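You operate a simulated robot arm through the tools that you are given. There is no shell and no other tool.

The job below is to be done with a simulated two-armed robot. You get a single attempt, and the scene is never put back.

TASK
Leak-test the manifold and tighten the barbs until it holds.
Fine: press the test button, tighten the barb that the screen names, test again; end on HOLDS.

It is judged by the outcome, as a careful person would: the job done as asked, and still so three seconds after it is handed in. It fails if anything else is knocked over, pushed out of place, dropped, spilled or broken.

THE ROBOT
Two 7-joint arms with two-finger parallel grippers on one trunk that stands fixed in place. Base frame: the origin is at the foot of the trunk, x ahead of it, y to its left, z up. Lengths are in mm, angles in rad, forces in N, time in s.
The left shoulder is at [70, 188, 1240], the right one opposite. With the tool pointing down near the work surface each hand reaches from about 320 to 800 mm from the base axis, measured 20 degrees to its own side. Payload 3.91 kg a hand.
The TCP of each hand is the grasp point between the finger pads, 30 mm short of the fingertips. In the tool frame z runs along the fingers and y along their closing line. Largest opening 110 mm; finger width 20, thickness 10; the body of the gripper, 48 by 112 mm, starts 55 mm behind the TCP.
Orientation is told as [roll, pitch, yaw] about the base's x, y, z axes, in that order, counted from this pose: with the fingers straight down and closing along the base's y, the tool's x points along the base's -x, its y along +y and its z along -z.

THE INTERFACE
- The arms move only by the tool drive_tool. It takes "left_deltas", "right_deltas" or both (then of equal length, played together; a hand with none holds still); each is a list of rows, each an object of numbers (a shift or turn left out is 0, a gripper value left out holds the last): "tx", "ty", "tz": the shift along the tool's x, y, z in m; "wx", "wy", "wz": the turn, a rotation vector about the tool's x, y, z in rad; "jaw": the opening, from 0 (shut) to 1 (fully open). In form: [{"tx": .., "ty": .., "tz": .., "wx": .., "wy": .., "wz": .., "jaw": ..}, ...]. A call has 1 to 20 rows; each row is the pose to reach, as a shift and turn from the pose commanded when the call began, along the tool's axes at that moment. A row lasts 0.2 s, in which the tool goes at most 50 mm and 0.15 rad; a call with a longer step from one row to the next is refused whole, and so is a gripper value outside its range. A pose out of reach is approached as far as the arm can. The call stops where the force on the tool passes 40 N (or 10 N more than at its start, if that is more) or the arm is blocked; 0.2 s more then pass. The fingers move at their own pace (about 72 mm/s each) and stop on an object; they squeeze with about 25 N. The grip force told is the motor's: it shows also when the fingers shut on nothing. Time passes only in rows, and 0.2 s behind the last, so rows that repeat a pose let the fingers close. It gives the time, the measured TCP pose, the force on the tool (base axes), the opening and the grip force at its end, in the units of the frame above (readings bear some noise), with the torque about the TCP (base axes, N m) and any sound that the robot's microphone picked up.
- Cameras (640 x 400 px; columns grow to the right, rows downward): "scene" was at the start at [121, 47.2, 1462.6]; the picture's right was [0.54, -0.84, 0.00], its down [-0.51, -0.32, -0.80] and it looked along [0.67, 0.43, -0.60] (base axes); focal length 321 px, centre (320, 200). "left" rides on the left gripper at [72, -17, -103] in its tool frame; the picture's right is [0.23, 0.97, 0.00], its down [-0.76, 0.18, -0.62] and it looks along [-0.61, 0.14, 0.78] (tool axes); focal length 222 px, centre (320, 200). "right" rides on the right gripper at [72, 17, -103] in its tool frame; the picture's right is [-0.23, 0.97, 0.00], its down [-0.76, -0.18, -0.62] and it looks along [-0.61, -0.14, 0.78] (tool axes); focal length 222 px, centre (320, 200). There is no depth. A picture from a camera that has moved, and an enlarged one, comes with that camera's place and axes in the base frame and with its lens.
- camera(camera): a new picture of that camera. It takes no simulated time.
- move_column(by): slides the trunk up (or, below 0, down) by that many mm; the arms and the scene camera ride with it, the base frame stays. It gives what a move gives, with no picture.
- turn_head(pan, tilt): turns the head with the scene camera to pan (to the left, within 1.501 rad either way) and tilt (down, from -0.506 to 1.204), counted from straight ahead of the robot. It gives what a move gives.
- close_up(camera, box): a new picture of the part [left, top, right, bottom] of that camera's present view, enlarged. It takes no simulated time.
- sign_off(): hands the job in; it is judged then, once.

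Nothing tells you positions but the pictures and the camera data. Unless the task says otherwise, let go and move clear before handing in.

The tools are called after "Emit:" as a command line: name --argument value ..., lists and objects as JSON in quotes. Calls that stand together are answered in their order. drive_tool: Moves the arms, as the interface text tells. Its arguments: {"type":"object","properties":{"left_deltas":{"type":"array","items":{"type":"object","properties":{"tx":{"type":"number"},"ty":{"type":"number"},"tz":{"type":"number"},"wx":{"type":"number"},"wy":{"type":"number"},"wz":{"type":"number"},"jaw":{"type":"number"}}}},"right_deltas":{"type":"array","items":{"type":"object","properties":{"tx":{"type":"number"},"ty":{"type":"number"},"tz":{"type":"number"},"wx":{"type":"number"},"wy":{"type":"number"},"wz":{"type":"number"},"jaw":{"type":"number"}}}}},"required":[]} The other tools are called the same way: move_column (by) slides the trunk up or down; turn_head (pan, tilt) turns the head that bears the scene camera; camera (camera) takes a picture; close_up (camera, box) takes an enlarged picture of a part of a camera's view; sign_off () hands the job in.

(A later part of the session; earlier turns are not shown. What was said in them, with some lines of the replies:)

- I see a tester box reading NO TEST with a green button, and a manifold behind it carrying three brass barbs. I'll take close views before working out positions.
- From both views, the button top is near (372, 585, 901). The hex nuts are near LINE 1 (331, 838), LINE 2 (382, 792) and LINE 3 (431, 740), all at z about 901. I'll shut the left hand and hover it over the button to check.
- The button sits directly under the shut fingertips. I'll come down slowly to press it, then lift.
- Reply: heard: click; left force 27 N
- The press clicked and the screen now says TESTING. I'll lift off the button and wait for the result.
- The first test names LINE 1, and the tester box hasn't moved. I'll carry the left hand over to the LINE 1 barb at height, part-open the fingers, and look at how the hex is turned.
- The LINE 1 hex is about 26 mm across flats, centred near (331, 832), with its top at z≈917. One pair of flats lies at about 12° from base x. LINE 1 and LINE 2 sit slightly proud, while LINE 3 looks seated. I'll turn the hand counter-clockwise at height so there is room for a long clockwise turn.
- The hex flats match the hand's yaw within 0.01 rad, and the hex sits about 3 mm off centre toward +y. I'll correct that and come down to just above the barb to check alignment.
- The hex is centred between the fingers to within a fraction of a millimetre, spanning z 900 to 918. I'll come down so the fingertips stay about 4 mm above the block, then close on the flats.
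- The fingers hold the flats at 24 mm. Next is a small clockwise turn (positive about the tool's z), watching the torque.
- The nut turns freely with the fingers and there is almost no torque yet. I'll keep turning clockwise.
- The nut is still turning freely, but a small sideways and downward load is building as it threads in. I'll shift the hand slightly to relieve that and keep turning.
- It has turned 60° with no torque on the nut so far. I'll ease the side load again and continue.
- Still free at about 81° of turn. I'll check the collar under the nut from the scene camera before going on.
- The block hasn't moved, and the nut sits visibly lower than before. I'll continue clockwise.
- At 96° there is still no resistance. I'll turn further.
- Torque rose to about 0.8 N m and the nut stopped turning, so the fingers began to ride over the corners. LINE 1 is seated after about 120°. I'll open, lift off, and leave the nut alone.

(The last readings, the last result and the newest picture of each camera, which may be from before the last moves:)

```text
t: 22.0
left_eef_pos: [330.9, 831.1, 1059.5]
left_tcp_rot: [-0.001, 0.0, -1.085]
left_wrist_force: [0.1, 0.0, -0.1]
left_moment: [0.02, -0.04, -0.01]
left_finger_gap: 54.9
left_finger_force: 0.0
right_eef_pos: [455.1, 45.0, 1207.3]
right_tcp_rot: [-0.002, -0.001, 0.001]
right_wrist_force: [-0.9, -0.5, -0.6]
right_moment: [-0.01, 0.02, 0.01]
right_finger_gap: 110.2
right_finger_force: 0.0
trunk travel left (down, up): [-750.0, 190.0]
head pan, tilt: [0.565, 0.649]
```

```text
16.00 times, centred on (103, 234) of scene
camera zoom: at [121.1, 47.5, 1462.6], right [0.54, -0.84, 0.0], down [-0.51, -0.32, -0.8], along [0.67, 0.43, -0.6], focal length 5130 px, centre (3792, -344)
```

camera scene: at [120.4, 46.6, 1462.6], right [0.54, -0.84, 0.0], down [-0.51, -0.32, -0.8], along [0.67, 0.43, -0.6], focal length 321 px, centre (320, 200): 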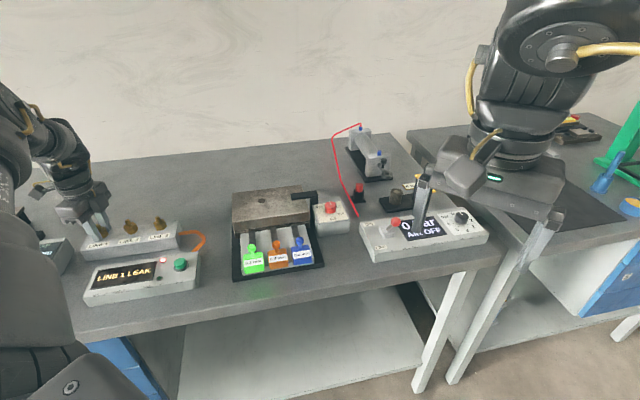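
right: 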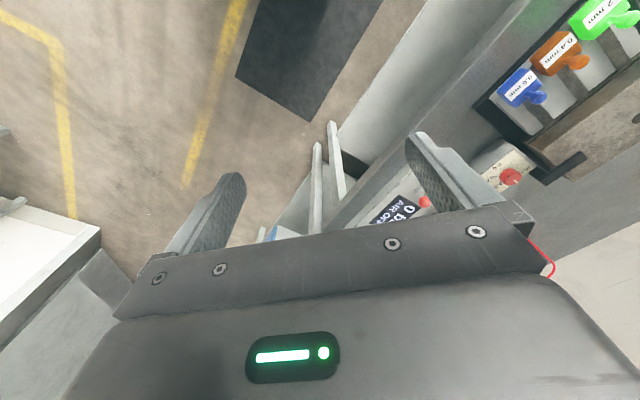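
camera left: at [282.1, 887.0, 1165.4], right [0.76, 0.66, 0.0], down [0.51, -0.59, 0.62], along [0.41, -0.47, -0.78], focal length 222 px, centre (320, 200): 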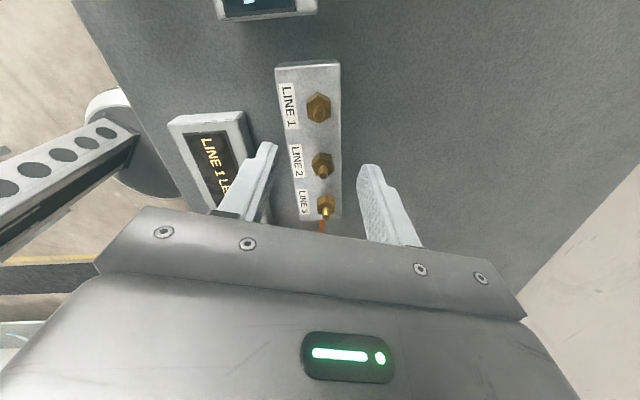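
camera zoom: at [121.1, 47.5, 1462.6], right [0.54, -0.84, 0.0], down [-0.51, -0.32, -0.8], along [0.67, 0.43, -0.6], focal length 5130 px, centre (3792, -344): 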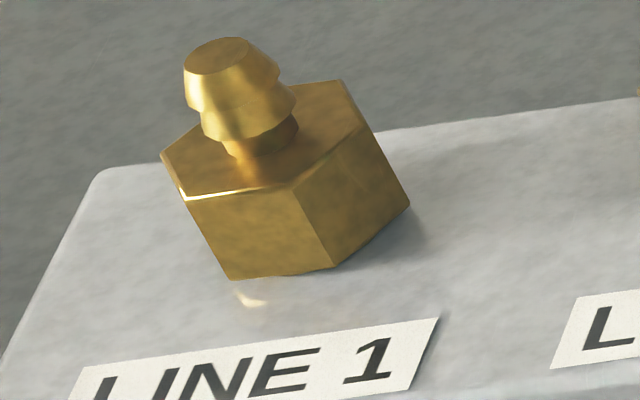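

LINE 1 is now flush on the block and nothing shifted. I'll go back to the button with the fingers shut and retest.

Emit:
drive_tool --left_deltas '[{"tx": -0.0296, "ty": -0.0098, "wz": -0.1356, "jaw": 0}, {"tx": -0.0592, "ty": -0.01965, "wz": -0.2712, "jaw": 0}, {"tx": -0.0888, "ty": -0.0295, "wz": -0.4068, "jaw": 0}, {"tx": -0.1184, "ty": -0.0393, "wz": -0.5424, "jaw": 0}, {"tx": -0.148, "ty": -0.0491, "wz": -0.678, "jaw": 0}, {"tx": -0.1776, "ty": -0.059, "wz": -0.8136, "jaw": 0}, {"tx": -0.2072, "ty": -0.0688, "wz": -0.9492, "jaw": 0}, {"tx": -0.2368, "ty": -0.0786, "wz": -1.085, "jaw": 0}, {"tx": -0.2368, "ty": -0.0786, "tz": 0.04, "wz": -1.085, "jaw": 0}, {"tx": -0.2368, "ty": -0.0786, "tz": 0.08, "wz": -1.085, "jaw": 0}, {"tx": -0.2368, "ty": -0.0786, "tz": 0.08, "wz": -1.085, "jaw": 0}]'

Emit:
camera --camera "left"

```text
t: 24.4
left_eef_pos: [373.1, 583.5, 979.2]
left_tcp_rot: [-0.001, -0.002, 0.0]
left_wrist_force: [-0.1, 0.0, 0.9]
left_moment: [-0.01, 0.0, 0.02]
left_finger_gap: 0.0
left_finger_force: 25.6
right_eef_pos: [454.1, 45.2, 1208.3]
right_tcp_rot: [-0.001, -0.001, 0.0]
right_wrist_force: [-0.2, 0.6, 0.8]
right_moment: [0.03, 0.01, 0.0]
right_finger_gap: 110.0
right_finger_force: 0.1
trunk travel left (down, up): [-750.0, 190.0]
head pan, tilt: [0.565, 0.649]
```

```text
taken
camera left: at [300.0, 565.5, 1084.3], right [-0.23, 0.97, 0.0], down [0.76, 0.18, 0.62], along [0.61, 0.14, -0.78], focal length 222 px, centre (320, 200)
```

left: 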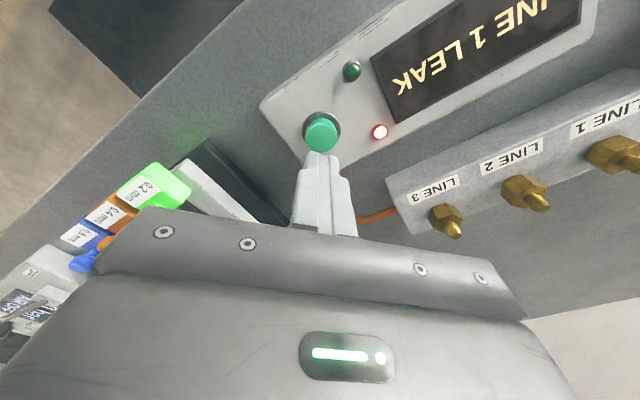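

The button is about 2 mm further toward +y. I'll correct for that and press straight down, then lift and wait.

Emit:
drive_tool --left_deltas '[{"ty": 0.002, "tz": 0.02, "jaw": 0}, {"ty": 0.002, "tz": 0.035, "jaw": 0}, {"ty": 0.002, "tz": 0.04, "jaw": 0}, {"ty": 0.002, "tz": 0.043, "jaw": 0}, {"ty": 0.002, "tz": 0.046, "jaw": 0}, {"ty": 0.002, "tz": 0.048, "jaw": 0}, {"ty": 0.002, "tz": 0.0495, "jaw": 0}]'

Emit:
close_up --camera "scene" --box '[60, 200, 220, 310]'

```text
t: 26.0
left_eef_pos: [371.1, 584.3, 932.1]
left_tcp_rot: [0.003, -0.003, 0.0]
left_wrist_force: [-0.5, 5.1, 17.6]
left_moment: [0.17, 0.04, 0.06]
left_finger_gap: 0.1
left_finger_force: 25.0
right_eef_pos: [453.2, 44.9, 1208.6]
right_tcp_rot: [-0.001, -0.002, 0.002]
right_wrist_force: [-0.1, -1.1, 0.3]
right_moment: [-0.02, 0.01, -0.02]
right_finger_gap: 110.2
right_finger_force: 0.1
trunk travel left (down, up): [-750.0, 190.0]
head pan, tilt: [0.565, 0.649]
heard: click
```

```text
3.64 times, centred on (140, 255) of scene
camera zoom: at [119.4, 45.4, 1463.1], right [0.54, -0.84, 0.0], down [-0.51, -0.32, -0.8], along [0.67, 0.43, -0.6], focal length 1166 px, centre (974, 0)
```

zoom: 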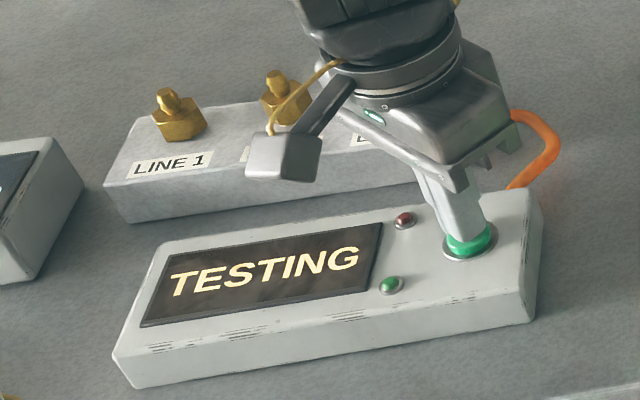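

It clicked and is TESTING again. I'll lift clear and wait for the result.

Emit:
drive_tool --left_deltas '[{"tz": -0.01, "jaw": 0}, {"tz": -0.03, "jaw": 0}, {"tz": -0.07, "jaw": 0}, {"tz": -0.11, "jaw": 0}, {"tz": -0.13, "jaw": 0}, {"tz": -0.13, "jaw": 0}, {"tz": -0.13, "jaw": 0}, {"tz": -0.13, "jaw": 0}, {"tz": -0.13, "jaw": 0}, {"tz": -0.13, "jaw": 0}]'

Emit:
close_up --camera "scene" --box '[60, 200, 220, 310]'

```text
t: 28.2
left_eef_pos: [371.2, 583.3, 1060.0]
left_tcp_rot: [0.001, 0.001, -0.001]
left_wrist_force: [-0.8, -0.1, 0.4]
left_moment: [0.0, 0.01, 0.01]
left_finger_gap: 0.1
left_finger_force: 25.1
right_eef_pos: [455.3, 45.7, 1208.0]
right_tcp_rot: [0.0, 0.002, 0.0]
right_wrist_force: [1.0, -0.2, 0.0]
right_moment: [0.02, 0.02, -0.01]
right_finger_gap: 110.0
right_finger_force: 0.0
trunk travel left (down, up): [-750.0, 190.0]
head pan, tilt: [0.565, 0.649]
```

```text
3.64 times, centred on (140, 255) of scene
camera zoom: at [121.0, 47.0, 1462.6], right [0.54, -0.84, 0.0], down [-0.51, -0.32, -0.8], along [0.67, 0.43, -0.6], focal length 1166 px, centre (974, 0)
```

zoom: 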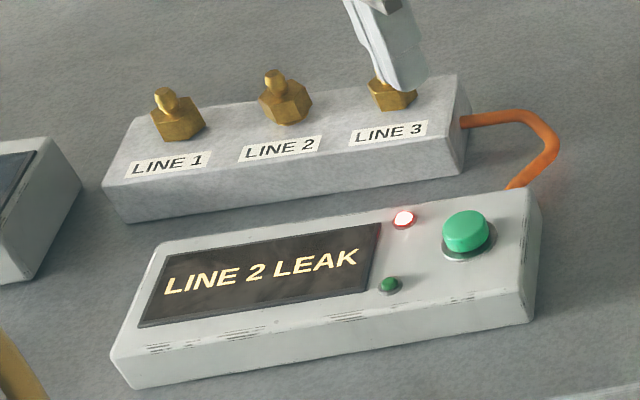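

LINE 1 now holds and the screen names LINE 2. I'll carry the hand above LINE 2, near (380, 782), pre-turned counter-clockwise, and look at its flats.

Emit:
drive_tool --left_deltas '[{"tx": -0.0009, "ty": 0.0221, "wz": -0.1333, "jaw": 0.5}, {"tx": -0.0018, "ty": 0.0442, "wz": -0.2667, "jaw": 0.5}, {"tx": -0.0028, "ty": 0.0662, "wz": -0.4, "jaw": 0.5}, {"tx": -0.0037, "ty": 0.0883, "wz": -0.5333, "jaw": 0.5}, {"tx": -0.0046, "ty": 0.1104, "wz": -0.6667, "jaw": 0.5}, {"tx": -0.0055, "ty": 0.1325, "wz": -0.8, "jaw": 0.5}, {"tx": -0.0065, "ty": 0.1545, "wz": -0.9333, "jaw": 0.5}, {"tx": -0.0074, "ty": 0.1766, "wz": -1.0667, "jaw": 0.5}, {"tx": -0.0083, "ty": 0.1987, "wz": -1.2, "jaw": 0.5}, {"tx": -0.0083, "ty": 0.1987, "wz": -1.2, "jaw": 0.5}]'

Emit:
camera --camera "left"

Emit:
close_up --camera "left" --box '[280, 80, 360, 140]'

```text
t: 30.4
left_eef_pos: [380.0, 783.4, 1061.8]
left_tcp_rot: [-0.001, 0.0, 1.201]
left_wrist_force: [0.5, -0.3, 0.1]
left_moment: [0.0, 0.01, 0.01]
left_finger_gap: 55.0
left_finger_force: 0.0
right_eef_pos: [454.7, 47.3, 1208.0]
right_tcp_rot: [0.0, 0.0, 0.001]
right_wrist_force: [-1.1, -0.1, 0.4]
right_moment: [-0.03, 0.01, 0.01]
right_finger_gap: 109.7
right_finger_force: 0.1
trunk travel left (down, up): [-750.0, 190.0]
head pan, tilt: [0.565, 0.649]
```

```text
taken
camera left: at [369.6, 709.9, 1166.1], right [-0.99, 0.14, 0.0], down [0.11, 0.77, 0.62], along [0.09, 0.62, -0.78], focal length 222 px, centre (320, 200)
```

left: 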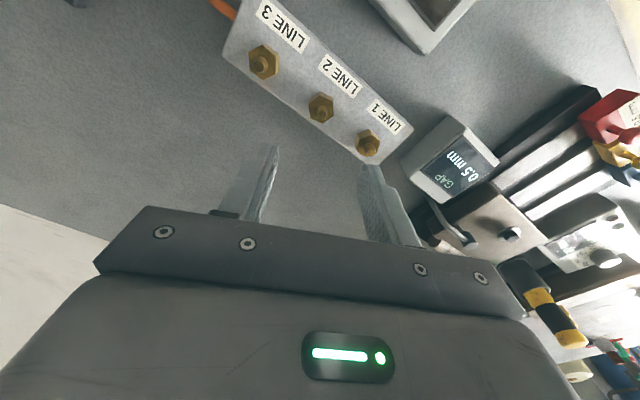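

```text
6.67 times, centred on (320, 110) of left
camera zoom: at [369.6, 709.9, 1166.1], right [-0.99, 0.14, 0.0], down [0.11, 0.77, 0.62], along [0.09, 0.62, -0.78], focal length 1481 px, centre (320, 800)
```

zoom: 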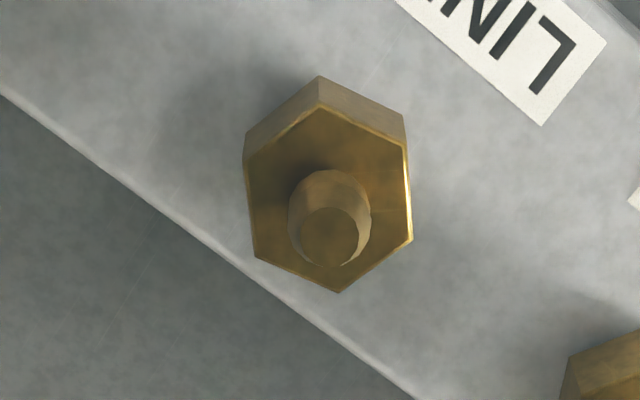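

LINE 2's flats call for a yaw of about 1.525, with a 1.5 mm shift. I'll align and come down to just above the barb to check.

Emit:
drive_tool --left_deltas '[{"tx": 0.0006, "ty": 0.0014, "tz": 0.01, "wz": -0.12}, {"tx": 0.0006, "ty": 0.0014, "tz": 0.03, "wz": -0.24}, {"tx": 0.0006, "ty": 0.0014, "tz": 0.06, "wz": -0.324}, {"tx": 0.0006, "ty": 0.0014, "tz": 0.081, "wz": -0.324}, {"tx": 0.0006, "ty": 0.0014, "tz": 0.081, "wz": -0.324}]'

Emit:
camera --camera "left"

Emit:
close_up --camera "left" --box '[260, 100, 380, 190]'

Emit:
close_up --camera "scene" --box '[0, 150, 160, 270]'

```text
t: 31.6
left_eef_pos: [378.3, 782.3, 982.3]
left_tcp_rot: [0.0, 0.0, 1.525]
left_wrist_force: [-0.1, -1.2, 0.2]
left_moment: [-0.01, 0.01, 0.01]
left_finger_gap: 54.8
left_finger_force: 0.1
right_eef_pos: [455.4, 44.8, 1207.4]
right_tcp_rot: [0.001, -0.002, 0.001]
right_wrist_force: [0.3, -0.2, -0.2]
right_moment: [0.0, 0.04, 0.02]
right_finger_gap: 110.0
right_finger_force: 0.1
trunk travel left (down, up): [-750.0, 190.0]
head pan, tilt: [0.565, 0.649]
```

```text
taken
camera left: at [391.8, 710.0, 1085.8], right [-0.98, -0.18, 0.0], down [-0.14, 0.77, 0.62], along [-0.11, 0.61, -0.78], focal length 222 px, centre (320, 200)
```

left: 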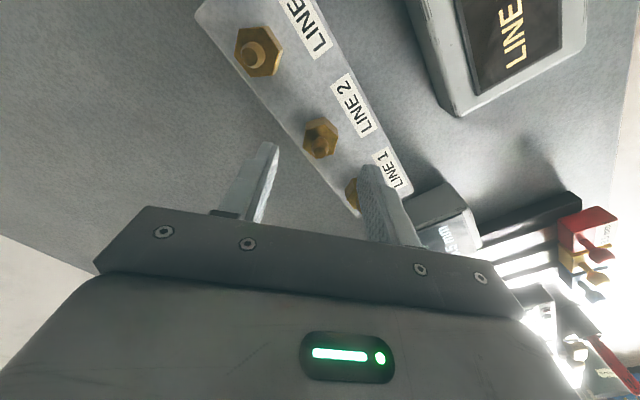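

```text
4.44 times, centred on (320, 145) of left
camera zoom: at [391.8, 710.0, 1085.8], right [-0.98, -0.18, 0.0], down [-0.14, 0.77, 0.62], along [-0.11, 0.61, -0.78], focal length 987 px, centre (320, 444)
```

zoom: 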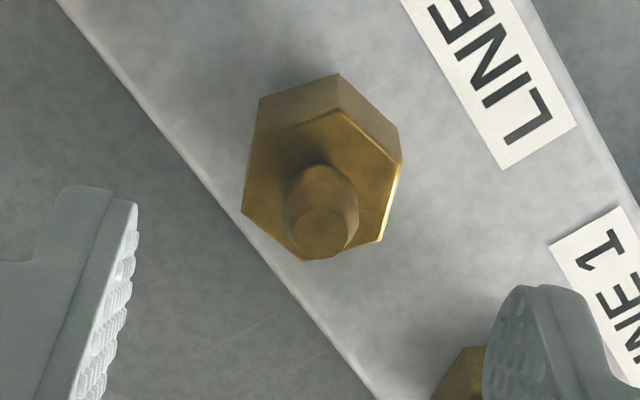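

```text
3.33 times, centred on (80, 210) of scene
camera zoom: at [120.8, 46.8, 1462.6], right [0.54, -0.84, 0.0], down [-0.51, -0.32, -0.8], along [0.67, 0.43, -0.6], focal length 1069 px, centre (1120, 167)
```

zoom: 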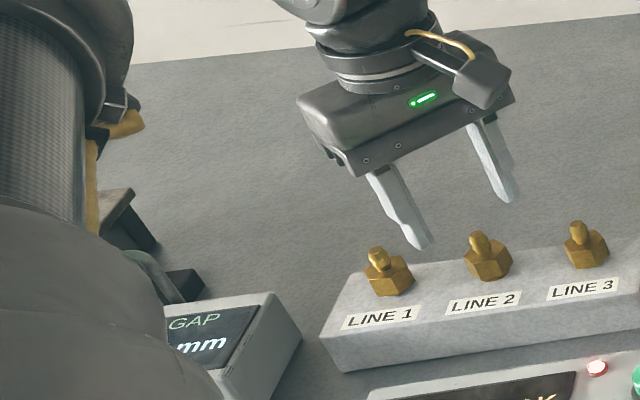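

LINE 2's hex is centred, and neither finger's path meets LINE 1 or LINE 3. I'll descend and grip.

Emit:
drive_tool --left_deltas '[{"tz": 0.02}, {"tz": 0.035}, {"tz": 0.047}, {"tz": 0.047}, {"tz": 0.047, "jaw": 0.0}, {"tz": 0.047, "jaw": 0.0}, {"tz": 0.047, "jaw": 0.0}]'

Emit:
close_up --camera "left" --box '[240, 100, 400, 220]'

Emit:
close_up --camera "scene" --box '[60, 180, 180, 270]'

```text
t: 33.2
left_eef_pos: [378.1, 783.1, 932.6]
left_tcp_rot: [0.001, 0.001, 1.523]
left_wrist_force: [-2.7, -1.1, -0.9]
left_moment: [0.19, 0.1, -0.02]
left_finger_gap: 24.3
left_finger_force: 44.9
right_eef_pos: [452.8, 46.2, 1207.8]
right_tcp_rot: [0.0, 0.0, -0.002]
right_wrist_force: [0.3, -0.5, 0.4]
right_moment: [0.02, 0.01, 0.0]
right_finger_gap: 109.9
right_finger_force: 0.0
trunk travel left (down, up): [-750.0, 190.0]
head pan, tilt: [0.565, 0.649]
```

```text
3.33 times, centred on (320, 160) of left
camera zoom: at [392.2, 710.5, 1037.9], right [-0.98, -0.18, 0.0], down [-0.14, 0.77, 0.62], along [-0.11, 0.61, -0.78], focal length 740 px, centre (320, 333)
```

zoom: 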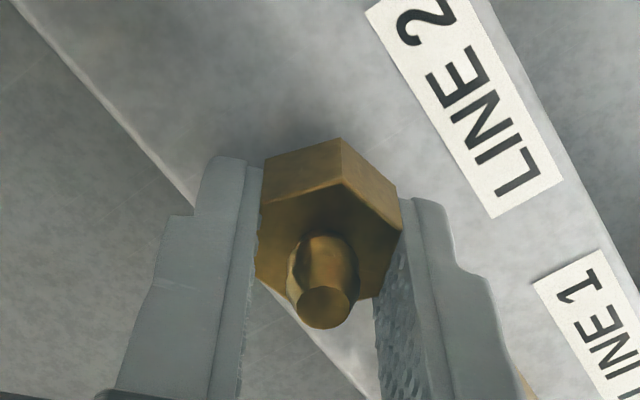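

```text
4.44 times, centred on (120, 225) of scene
camera zoom: at [120.5, 47.3, 1462.6], right [0.54, -0.84, 0.0], down [-0.51, -0.32, -0.8], along [0.67, 0.43, -0.6], focal length 1425 px, centre (1209, 89)
```

zoom: 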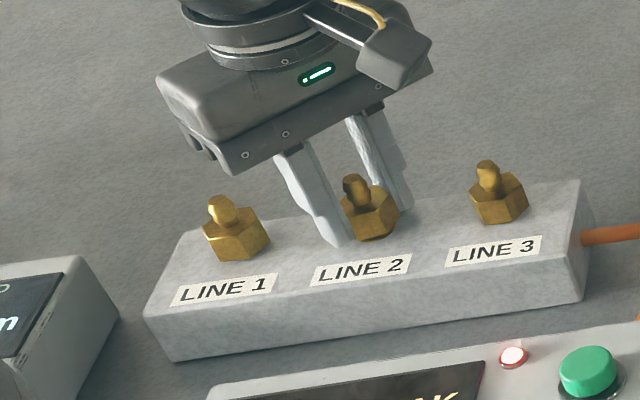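

Good grip on the LINE 2 flats at 24 mm. I'll turn clockwise in stages and watch the forces.

Emit:
drive_tool --left_deltas '[{"wz": 0.07, "jaw": 0}, {"wz": 0.14, "jaw": 0}, {"wz": 0.21, "jaw": 0}, {"tz": 0.0002, "wz": 0.28, "jaw": 0}, {"tz": 0.0003, "wz": 0.35, "jaw": 0}, {"tz": 0.0004, "wz": 0.42, "jaw": 0}]'

Emit:
close_up --camera "left" --box '[240, 100, 400, 220]'

```text
t: 34.6
left_eef_pos: [379.6, 784.3, 932.5]
left_tcp_rot: [0.0, 0.0, 1.101]
left_wrist_force: [1.2, 2.7, 2.6]
left_moment: [-0.33, 0.14, -0.01]
left_finger_gap: 24.2
left_finger_force: 45.0
right_eef_pos: [455.5, 45.2, 1207.7]
right_tcp_rot: [-0.002, 0.0, -0.002]
right_wrist_force: [0.3, -0.2, 0.4]
right_moment: [0.0, -0.03, 0.01]
right_finger_gap: 110.2
right_finger_force: 0.0
trunk travel left (down, up): [-750.0, 190.0]
head pan, tilt: [0.565, 0.649]
```

```text
3.33 times, centred on (320, 160) of left
camera zoom: at [361.7, 711.1, 1037.0], right [-0.97, 0.24, 0.0], down [0.19, 0.76, 0.62], along [0.15, 0.61, -0.78], focal length 740 px, centre (320, 333)
```

zoom: 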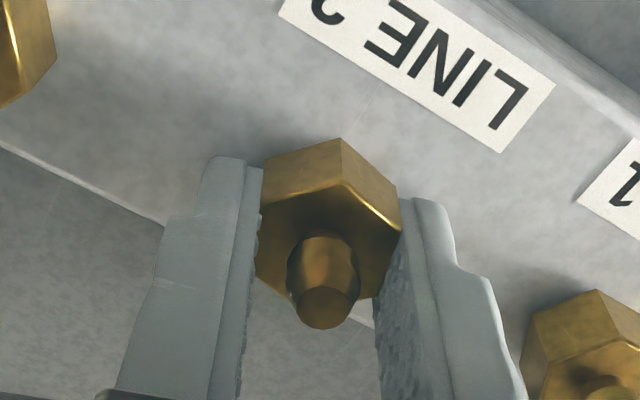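

Forces are low and the nut is turning with the fingers. I'll keep going clockwise.

Emit:
drive_tool --left_deltas '[{"tz": 0.0001, "wz": 0.07, "jaw": 0}, {"tz": 0.0002, "wz": 0.14, "jaw": 0}, {"tz": 0.0003, "wz": 0.21, "jaw": 0}, {"tz": 0.0004, "wz": 0.28, "jaw": 0}, {"tz": 0.0005, "wz": 0.35, "jaw": 0}, {"tz": 0.0006, "wz": 0.42, "jaw": 0}]'

Emit:
close_up --camera "left" --box '[240, 100, 400, 220]'

```text
t: 36.0
left_eef_pos: [379.1, 784.0, 930.9]
left_tcp_rot: [-0.002, -0.001, 0.681]
left_wrist_force: [8.6, 1.4, 5.3]
left_moment: [-0.34, 0.23, 0.01]
left_finger_gap: 24.2
left_finger_force: 44.9
right_eef_pos: [455.3, 44.2, 1207.4]
right_tcp_rot: [0.001, 0.001, 0.0]
right_wrist_force: [0.5, 0.2, -0.1]
right_moment: [0.0, -0.01, 0.01]
right_finger_gap: 109.9
right_finger_force: 0.0
trunk travel left (down, up): [-750.0, 190.0]
head pan, tilt: [0.565, 0.649]
```

```text
3.33 times, centred on (320, 160) of left
camera zoom: at [334.6, 724.0, 1036.4], right [-0.79, 0.61, 0.0], down [0.48, 0.62, 0.62], along [0.38, 0.49, -0.78], focal length 740 px, centre (320, 333)
```

zoom: 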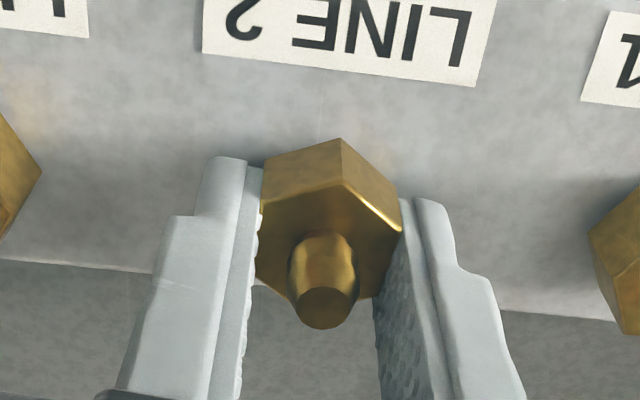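

Emit:
drive_tool --left_deltas '[{"tx": -0.0007, "ty": -0.0004, "tz": -0.0004, "wz": 0.06, "jaw": 0}, {"tx": -0.0007, "ty": -0.0004, "tz": -0.0003, "wz": 0.13, "jaw": 0}, {"tx": -0.0007, "ty": -0.0004, "tz": -0.0003, "wz": 0.2, "jaw": 0}, {"tx": -0.0007, "ty": -0.0004, "tz": -0.0002, "wz": 0.27, "jaw": 0}, {"tx": -0.0007, "ty": -0.0004, "tz": -0.0001, "wz": 0.34, "jaw": 0}, {"tx": -0.0007, "ty": -0.0004, "tz": 0.0, "wz": 0.41, "jaw": 0}]'

Emit:
close_up --camera "left" --box '[240, 100, 400, 220]'

```text
t: 37.4
left_eef_pos: [380.1, 783.0, 932.6]
left_tcp_rot: [0.0, 0.001, 0.271]
left_wrist_force: [4.5, -13.6, -4.1]
left_moment: [-0.42, 0.21, 0.01]
left_finger_gap: 24.4
left_finger_force: 44.9
right_eef_pos: [455.9, 44.1, 1207.3]
right_tcp_rot: [-0.002, 0.001, 0.0]
right_wrist_force: [0.3, -0.8, -0.9]
right_moment: [0.0, 0.0, 0.03]
right_finger_gap: 109.9
right_finger_force: 0.1
trunk travel left (down, up): [-750.0, 190.0]
head pan, tilt: [0.565, 0.649]
```

```text
3.33 times, centred on (320, 160) of left
camera zoom: at [315.7, 746.4, 1036.8], right [-0.48, 0.88, 0.0], down [0.69, 0.38, 0.62], along [0.55, 0.3, -0.78], focal length 740 px, centre (320, 333)
```

zoom: 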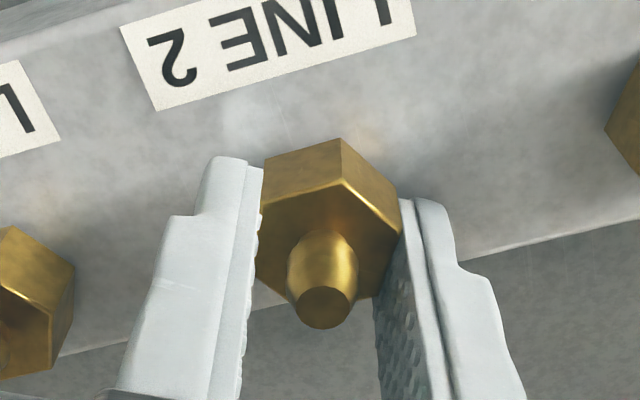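

The nut is at about 72° with torque still near zero and some side load along y. I'll relieve that and continue.

Emit:
drive_tool --left_deltas '[{"ty": -0.0013, "tz": 0.0004, "wz": 0.05, "jaw": 0}, {"ty": -0.0015, "tz": 0.0004, "wz": 0.12, "jaw": 0}, {"ty": -0.0016, "tz": 0.0005, "wz": 0.19, "jaw": 0}, {"ty": -0.0017, "tz": 0.0005, "wz": 0.26, "jaw": 0}, {"ty": -0.0018, "tz": 0.0006, "wz": 0.33, "jaw": 0}]'

Emit:
close_up --camera "left" --box '[240, 100, 400, 220]'

```text
t: 38.6
left_eef_pos: [380.6, 781.1, 931.5]
left_tcp_rot: [-0.001, -0.001, -0.056]
left_wrist_force: [0.1, -9.9, -2.2]
left_moment: [-0.14, 0.26, 0.06]
left_finger_gap: 24.5
left_finger_force: 45.2
right_eef_pos: [455.0, 44.5, 1207.3]
right_tcp_rot: [-0.001, -0.002, 0.002]
right_wrist_force: [0.6, 0.7, 0.3]
right_moment: [0.05, 0.0, -0.03]
right_finger_gap: 110.3
right_finger_force: 0.0
trunk travel left (down, up): [-750.0, 190.0]
head pan, tilt: [0.565, 0.649]
```

```text
3.33 times, centred on (320, 160) of left
camera zoom: at [307.5, 768.5, 1036.2], right [-0.17, 0.99, 0.0], down [0.77, 0.13, 0.62], along [0.61, 0.11, -0.78], focal length 740 px, centre (320, 333)
```

zoom: 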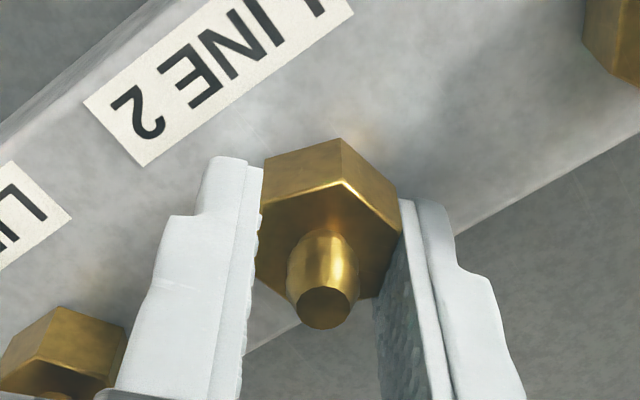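

Emit:
drive_tool --left_deltas '[{"ty": -0.0009, "tz": 0.0002, "wz": 0.06, "jaw": 0}, {"ty": -0.001, "tz": 0.0002, "wz": 0.12, "jaw": 0}, {"ty": -0.0011, "tz": 0.0003, "wz": 0.18, "jaw": 0}, {"ty": -0.0012, "tz": 0.0003, "wz": 0.24, "jaw": 0}, {"ty": -0.0013, "tz": 0.0004, "wz": 0.3, "jaw": 0}]'

Emit:
close_up --camera "left" --box '[240, 100, 400, 220]'

```text
t: 39.8
left_eef_pos: [380.2, 780.6, 930.7]
left_tcp_rot: [0.001, 0.0, -0.357]
left_wrist_force: [2.0, 0.5, 2.5]
left_moment: [0.04, -0.02, -0.01]
left_finger_gap: 24.3
left_finger_force: 45.0
right_eef_pos: [455.6, 45.8, 1208.4]
right_tcp_rot: [0.0, 0.001, 0.0]
right_wrist_force: [0.0, 0.4, -0.4]
right_moment: [-0.03, 0.01, -0.03]
right_finger_gap: 110.0
right_finger_force: 0.1
trunk travel left (down, up): [-750.0, 190.0]
head pan, tilt: [0.565, 0.649]
```

```text
3.33 times, centred on (320, 160) of left
camera zoom: at [306.7, 790.0, 1035.4], right [0.13, 0.99, 0.0], down [0.78, -0.1, 0.62], along [0.62, -0.08, -0.78], focal length 740 px, centre (320, 333)
```

zoom: 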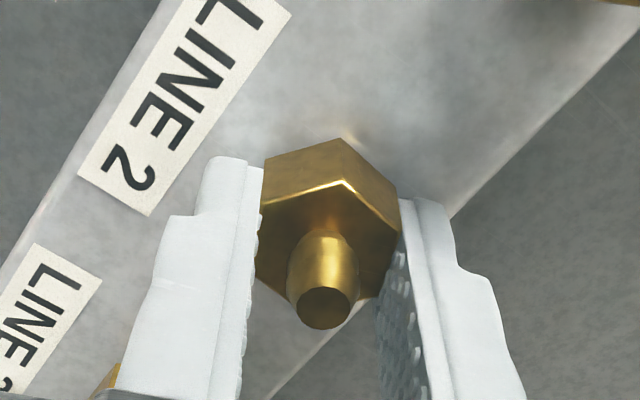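

Now 108°, with low forces. LINE 1 stopped at about 120°, so I'll take smaller steps from here.

Emit:
drive_tool --left_deltas '[{"wz": 0.06, "jaw": 0}, {"wz": 0.12, "jaw": 0}, {"wz": 0.18, "jaw": 0}, {"wz": 0.24, "jaw": 0}]'

Emit:
close_up --camera "left" --box '[240, 100, 400, 220]'

```text
t: 40.8
left_eef_pos: [379.4, 779.3, 930.5]
left_tcp_rot: [-0.002, -0.001, -0.598]
left_wrist_force: [0.9, -1.5, 1.4]
left_moment: [-0.01, 0.02, -0.04]
left_finger_gap: 24.2
left_finger_force: 44.8
right_eef_pos: [454.3, 44.7, 1206.9]
right_tcp_rot: [-0.001, 0.0, 0.0]
right_wrist_force: [0.0, 0.4, 0.4]
right_moment: [-0.01, 0.01, 0.0]
right_finger_gap: 109.9
right_finger_force: 0.0
trunk travel left (down, up): [-750.0, 190.0]
head pan, tilt: [0.565, 0.649]
```

```text
3.33 times, centred on (320, 160) of left
camera zoom: at [311.0, 807.1, 1035.2], right [0.36, 0.93, 0.0], down [0.73, -0.28, 0.62], along [0.58, -0.23, -0.78], focal length 740 px, centre (320, 333)
```

zoom: 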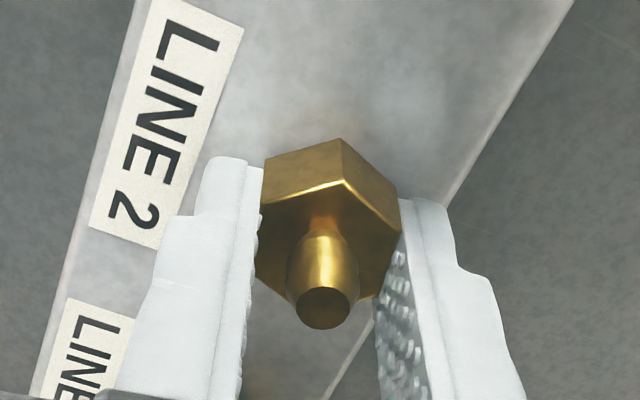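

Emit:
drive_tool --left_deltas '[{"wz": 0.06, "jaw": 0}, {"wz": 0.12, "jaw": 0}, {"wz": 0.18, "jaw": 0}, {"wz": 0.24, "jaw": 0}]'

Emit:
close_up --camera "left" --box '[240, 100, 400, 220]'

```text
t: 41.8
left_eef_pos: [379.6, 779.6, 930.7]
left_tcp_rot: [-0.002, -0.001, -0.835]
left_wrist_force: [2.3, -0.9, -0.5]
left_moment: [-0.05, -0.06, 1.02]
left_finger_gap: 24.8
left_finger_force: 44.7
right_eef_pos: [456.0, 46.5, 1207.4]
right_tcp_rot: [0.001, 0.0, 0.0]
right_wrist_force: [0.6, 0.5, 1.0]
right_moment: [0.02, 0.02, 0.0]
right_finger_gap: 109.9
right_finger_force: 0.1
trunk travel left (down, up): [-750.0, 190.0]
head pan, tilt: [0.565, 0.649]
```

```text
3.33 times, centred on (320, 160) of left
camera zoom: at [318.8, 822.5, 1035.3], right [0.57, 0.82, 0.0], down [0.64, -0.45, 0.62], along [0.51, -0.36, -0.78], focal length 740 px, centre (320, 333)
```

zoom: 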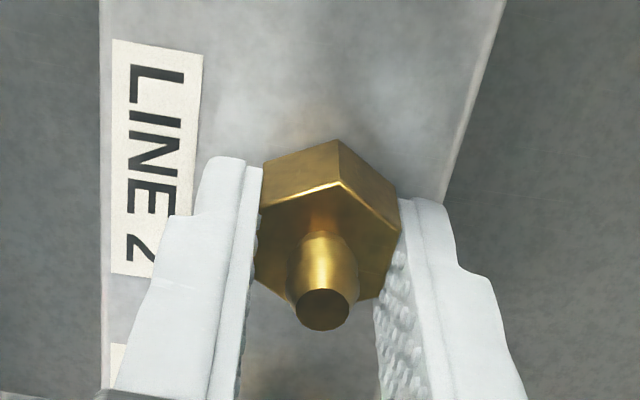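

The torque has risen to 1.0 N m, so LINE 2 has seated. One last small nudge will match how LINE 1 ended.

Emit:
drive_tool --left_deltas '[{"wz": 0.05, "jaw": 0}, {"wz": 0.1, "jaw": 0}]'

Emit:
close_up --camera "left" --box '[240, 100, 400, 220]'

```text
t: 42.4
left_eef_pos: [380.0, 779.8, 930.2]
left_tcp_rot: [0.0, 0.0, -0.937]
left_wrist_force: [-1.0, -3.0, -0.3]
left_moment: [-0.02, -0.01, 0.97]
left_finger_gap: 25.7
left_finger_force: 45.1
right_eef_pos: [454.4, 45.8, 1207.1]
right_tcp_rot: [0.001, 0.001, -0.001]
right_wrist_force: [0.2, 0.5, -0.2]
right_moment: [-0.01, 0.0, -0.02]
right_finger_gap: 110.1
right_finger_force: 0.1
trunk travel left (down, up): [-750.0, 190.0]
head pan, tilt: [0.565, 0.649]
```

```text
3.33 times, centred on (320, 160) of left
camera zoom: at [322.9, 828.7, 1035.2], right [0.65, 0.76, 0.0], down [0.59, -0.51, 0.62], along [0.47, -0.41, -0.78], focal length 740 px, centre (320, 333)
```

zoom: 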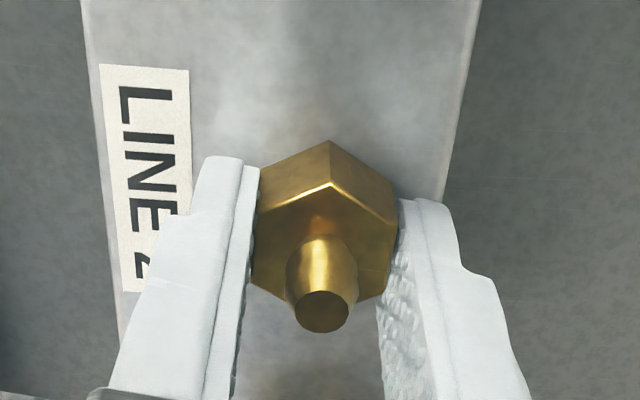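

The nut no longer turns while the fingers ride up on it. I'll open and lift straight off.

Emit:
drive_tool --left_deltas '[{"jaw": 0.5}, {"jaw": 0.5}, {"jaw": 0.5}, {"tz": -0.02, "jaw": 0.5}, {"tz": -0.06, "jaw": 0.5}, {"tz": -0.1, "jaw": 0.5}, {"tz": -0.13, "jaw": 0.5}, {"tz": -0.13, "jaw": 0.5}]'

Emit:
camera --camera "left"

Emit:
close_up --camera "scene" --box '[75, 205, 185, 265]'

```text
t: 44.2
left_eef_pos: [380.5, 780.7, 1061.9]
left_tcp_rot: [0.001, -0.002, -0.938]
left_wrist_force: [0.1, 0.5, -0.6]
left_moment: [0.02, 0.0, 0.02]
left_finger_gap: 54.8
left_finger_force: 0.0
right_eef_pos: [455.2, 46.4, 1207.1]
right_tcp_rot: [-0.001, 0.001, 0.0]
right_wrist_force: [-0.1, 0.2, 0.0]
right_moment: [-0.02, -0.02, -0.02]
right_finger_gap: 109.9
right_finger_force: 0.0
trunk travel left (down, up): [-750.0, 190.0]
head pan, tilt: [0.565, 0.649]
```

```text
taken
camera left: at [324.4, 829.0, 1165.4], right [0.65, 0.76, 0.0], down [0.59, -0.51, 0.62], along [0.47, -0.41, -0.78], focal length 222 px, centre (320, 200)
```

left: 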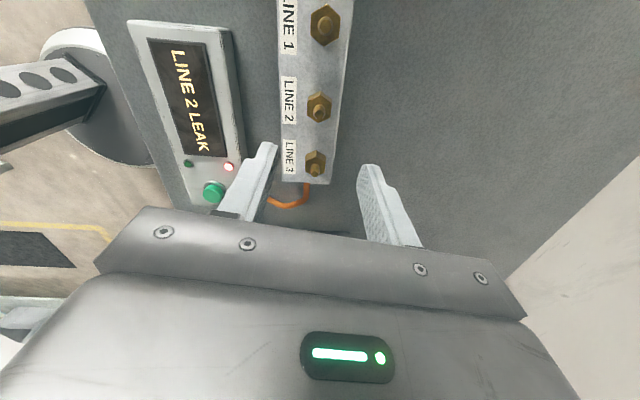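

```text
5.82 times, centred on (130, 235) of scene
camera zoom: at [121.1, 47.4, 1462.6], right [0.54, -0.84, 0.0], down [-0.51, -0.32, -0.8], along [0.67, 0.43, -0.6], focal length 1866 px, centre (1426, -4)
```

zoom: 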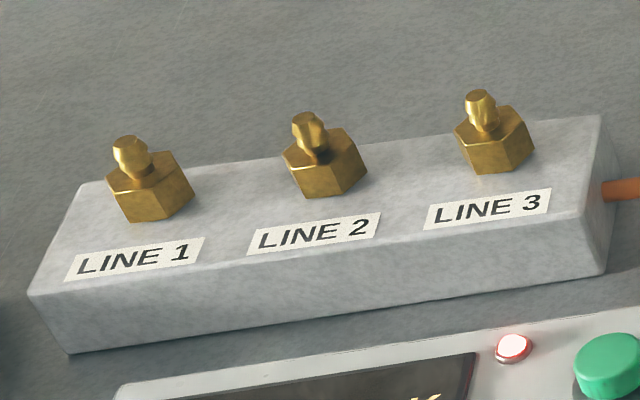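

All three nuts now look flush. I'll go back to the button for the next test.

Emit:
drive_tool --left_deltas '[{"tx": -0.0191, "ty": -0.0153, "wz": -0.1173, "jaw": 0}, {"tx": -0.0382, "ty": -0.0306, "wz": -0.2345, "jaw": 0}, {"tx": -0.0572, "ty": -0.0459, "wz": -0.3518, "jaw": 0}, {"tx": -0.0763, "ty": -0.0612, "wz": -0.469, "jaw": 0}, {"tx": -0.0954, "ty": -0.0765, "wz": -0.5863, "jaw": 0}, {"tx": -0.1145, "ty": -0.0918, "wz": -0.7035, "jaw": 0}, {"tx": -0.1335, "ty": -0.1071, "wz": -0.8208, "jaw": 0}, {"tx": -0.1526, "ty": -0.1224, "wz": -0.938, "jaw": 0}, {"tx": -0.1526, "ty": -0.1224, "tz": 0.04, "wz": -0.938, "jaw": 0}, {"tx": -0.1526, "ty": -0.1224, "tz": 0.081, "wz": -0.938, "jaw": 0}, {"tx": -0.1526, "ty": -0.1224, "tz": 0.081, "wz": -0.938, "jaw": 0}]'

Emit:
camera --camera "left"

```text
t: 46.6
left_eef_pos: [370.3, 584.7, 981.2]
left_tcp_rot: [0.002, 0.0, 0.001]
left_wrist_force: [0.0, 0.0, -0.8]
left_moment: [-0.02, -0.03, -0.02]
left_finger_gap: 0.1
left_finger_force: 25.3
right_eef_pos: [452.8, 44.6, 1206.9]
right_tcp_rot: [0.0, 0.0, -0.001]
right_wrist_force: [-0.2, -0.3, 0.2]
right_moment: [0.03, 0.01, 0.02]
right_finger_gap: 110.0
right_finger_force: 0.0
trunk travel left (down, up): [-750.0, 190.0]
head pan, tilt: [0.565, 0.649]
```

```text
taken
camera left: at [298.5, 567.1, 1085.5], right [-0.23, 0.97, 0.0], down [0.76, 0.18, 0.62], along [0.61, 0.14, -0.78], focal length 222 px, centre (320, 200)
```

left: 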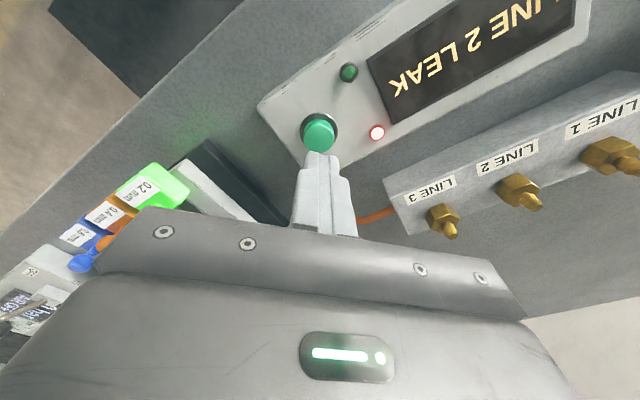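

The fingertips are over the button. Pressing straight down now.

Emit:
drive_tool --left_deltas '[{"tz": 0.02, "jaw": 0}, {"tz": 0.035, "jaw": 0}, {"tz": 0.041, "jaw": 0}, {"tz": 0.044, "jaw": 0}, {"tz": 0.047, "jaw": 0}, {"tz": 0.049, "jaw": 0}, {"tz": 0.0505, "jaw": 0}]'

Emit:
close_up --camera "scene" --box '[60, 200, 220, 310]'

```text
t: 48.2
left_eef_pos: [372.0, 584.0, 932.2]
left_tcp_rot: [0.005, -0.003, 0.002]
left_wrist_force: [2.4, 5.4, 24.2]
left_moment: [0.18, -0.05, -0.06]
left_finger_gap: 0.0
left_finger_force: 24.7
right_eef_pos: [453.3, 44.7, 1209.0]
right_tcp_rot: [0.003, -0.001, 0.0]
right_wrist_force: [0.0, 0.0, -0.4]
right_moment: [0.01, -0.03, -0.03]
right_finger_gap: 109.9
right_finger_force: 0.1
trunk travel left (down, up): [-750.0, 190.0]
head pan, tilt: [0.565, 0.649]
heard: click
```

```text
3.64 times, centred on (140, 255) of scene
camera zoom: at [119.4, 44.7, 1463.1], right [0.54, -0.84, 0.0], down [-0.51, -0.32, -0.8], along [0.67, 0.43, -0.6], focal length 1166 px, centre (974, 0)
```

zoom: 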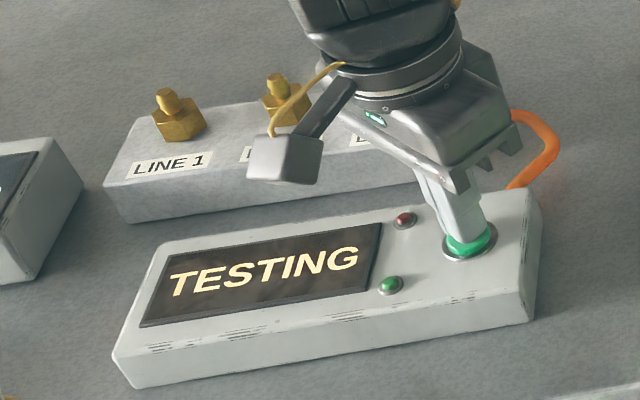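

TESTING again after the click. I'll lift away and wait for the result.

Emit:
drive_tool --left_deltas '[{"tz": -0.01, "jaw": 0}, {"tz": -0.03, "jaw": 0}, {"tz": -0.07, "jaw": 0}, {"tz": -0.11, "jaw": 0}, {"tz": -0.15, "jaw": 0}, {"tz": -0.17, "jaw": 0}, {"tz": -0.17, "jaw": 0}, {"tz": -0.17, "jaw": 0}, {"tz": -0.17, "jaw": 0}, {"tz": -0.17, "jaw": 0}, {"tz": -0.17, "jaw": 0}]'

Emit:
close_up --camera "scene" --box '[60, 200, 220, 310]'

Emit:
camera --camera "scene"

```text
t: 50.6
left_eef_pos: [372.9, 585.2, 1098.4]
left_tcp_rot: [0.001, -0.001, 0.001]
left_wrist_force: [0.2, 0.8, 0.5]
left_moment: [-0.02, -0.02, -0.05]
left_finger_gap: 0.2
left_finger_force: 24.9
right_eef_pos: [454.6, 44.8, 1207.2]
right_tcp_rot: [-0.001, -0.001, 0.001]
right_wrist_force: [0.7, 0.4, 1.2]
right_moment: [0.01, 0.0, 0.03]
right_finger_gap: 110.0
right_finger_force: 0.1
trunk travel left (down, up): [-750.0, 190.0]
head pan, tilt: [0.565, 0.649]
```

```text
3.64 times, centred on (140, 255) of scene
camera zoom: at [120.9, 46.8, 1462.6], right [0.54, -0.84, 0.0], down [-0.51, -0.32, -0.8], along [0.67, 0.43, -0.6], focal length 1166 px, centre (974, 0)
```

zoom: 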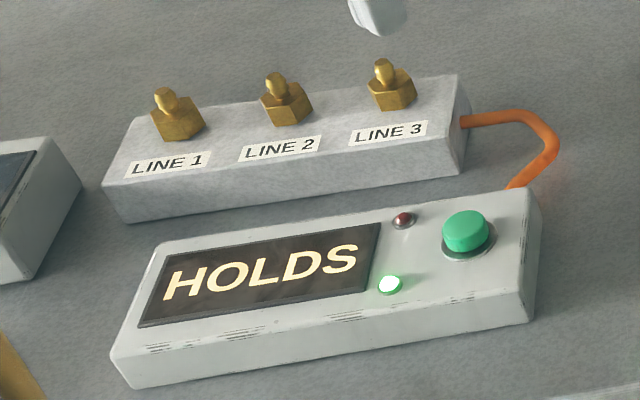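

```text
taken
camera scene: at [120.9, 46.8, 1462.6], right [0.54, -0.84, 0.0], down [-0.51, -0.32, -0.8], along [0.67, 0.43, -0.6], focal length 321 px, centre (320, 200)
```

scene: 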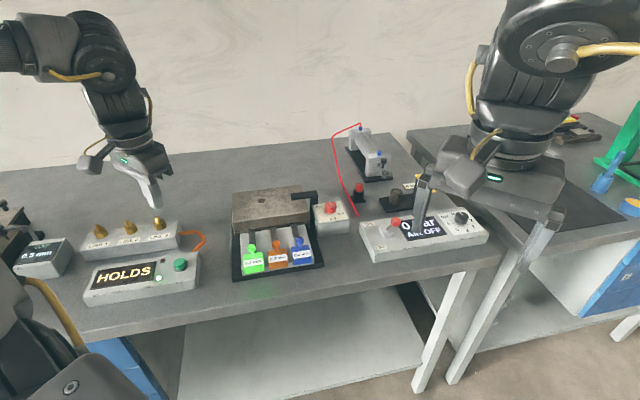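

The screen reads HOLDS with the green lamp lit, all three nuts are seated, and nothing else has moved. I'll wait two more seconds to confirm it stays.

Emit:
drive_tool --left_deltas '[{"tz": -0.03}, {"tz": -0.06}, {"tz": -0.06}, {"tz": -0.06}, {"tz": -0.06}, {"tz": -0.06}, {"tz": -0.06}, {"tz": -0.06}, {"tz": -0.06}, {"tz": -0.06}]'

Emit:
close_up --camera "scene" --box '[60, 200, 220, 310]'

```text
t: 52.8
left_eef_pos: [373.7, 585.1, 1160.1]
left_tcp_rot: [0.0, 0.001, 0.002]
left_wrist_force: [-0.2, 0.1, -0.6]
left_moment: [0.0, 0.03, 0.02]
left_finger_gap: 0.0
left_finger_force: 24.9
right_eef_pos: [455.0, 46.2, 1207.2]
right_tcp_rot: [0.001, -0.001, -0.001]
right_wrist_force: [-0.4, -0.5, -0.6]
right_moment: [-0.01, 0.0, 0.02]
right_finger_gap: 110.1
right_finger_force: 0.1
trunk travel left (down, up): [-750.0, 190.0]
head pan, tilt: [0.565, 0.649]
```

```text
3.64 times, centred on (140, 255) of scene
camera zoom: at [121.0, 46.9, 1462.6], right [0.54, -0.84, 0.0], down [-0.51, -0.32, -0.8], along [0.67, 0.43, -0.6], focal length 1166 px, centre (974, 0)
```

zoom: 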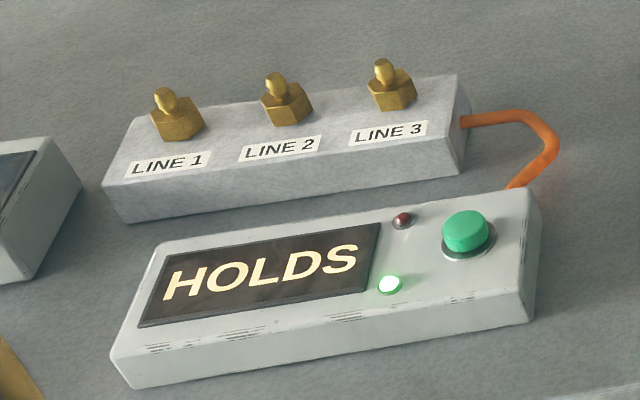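

The screen still reads HOLDS with the green lamp on, and the arm is well clear of everything. I'm handing the job in.

Emit:
sign_off

```text
The job is handed in.
```

The manifold passes the leak test: the screen reads HOLDS with the green lamp lit, and it still did about two seconds later, just before I handed the job in.

| Test | Screen | What I did |
|---|---|---|
| 1 | LINE 1 LEAK | Turned the LINE 1 barb clockwise about 120° until it seated |
| 2 | LINE 2 LEAK | Turned the LINE 2 barb clockwise just over 120° until it seated |
| 3 | HOLDS | None needed |

LINE 3 was never named, so I left it alone. On both barbs the fingers began to slip on the hex once it seated, at about 0.8 to 1.0 N m of torque, and I stopped there.

In the camera views, the manifold block, tester and everything else on the bench stayed where they were. The left arm is raised clear with its gripper empty, and the right arm was not used.
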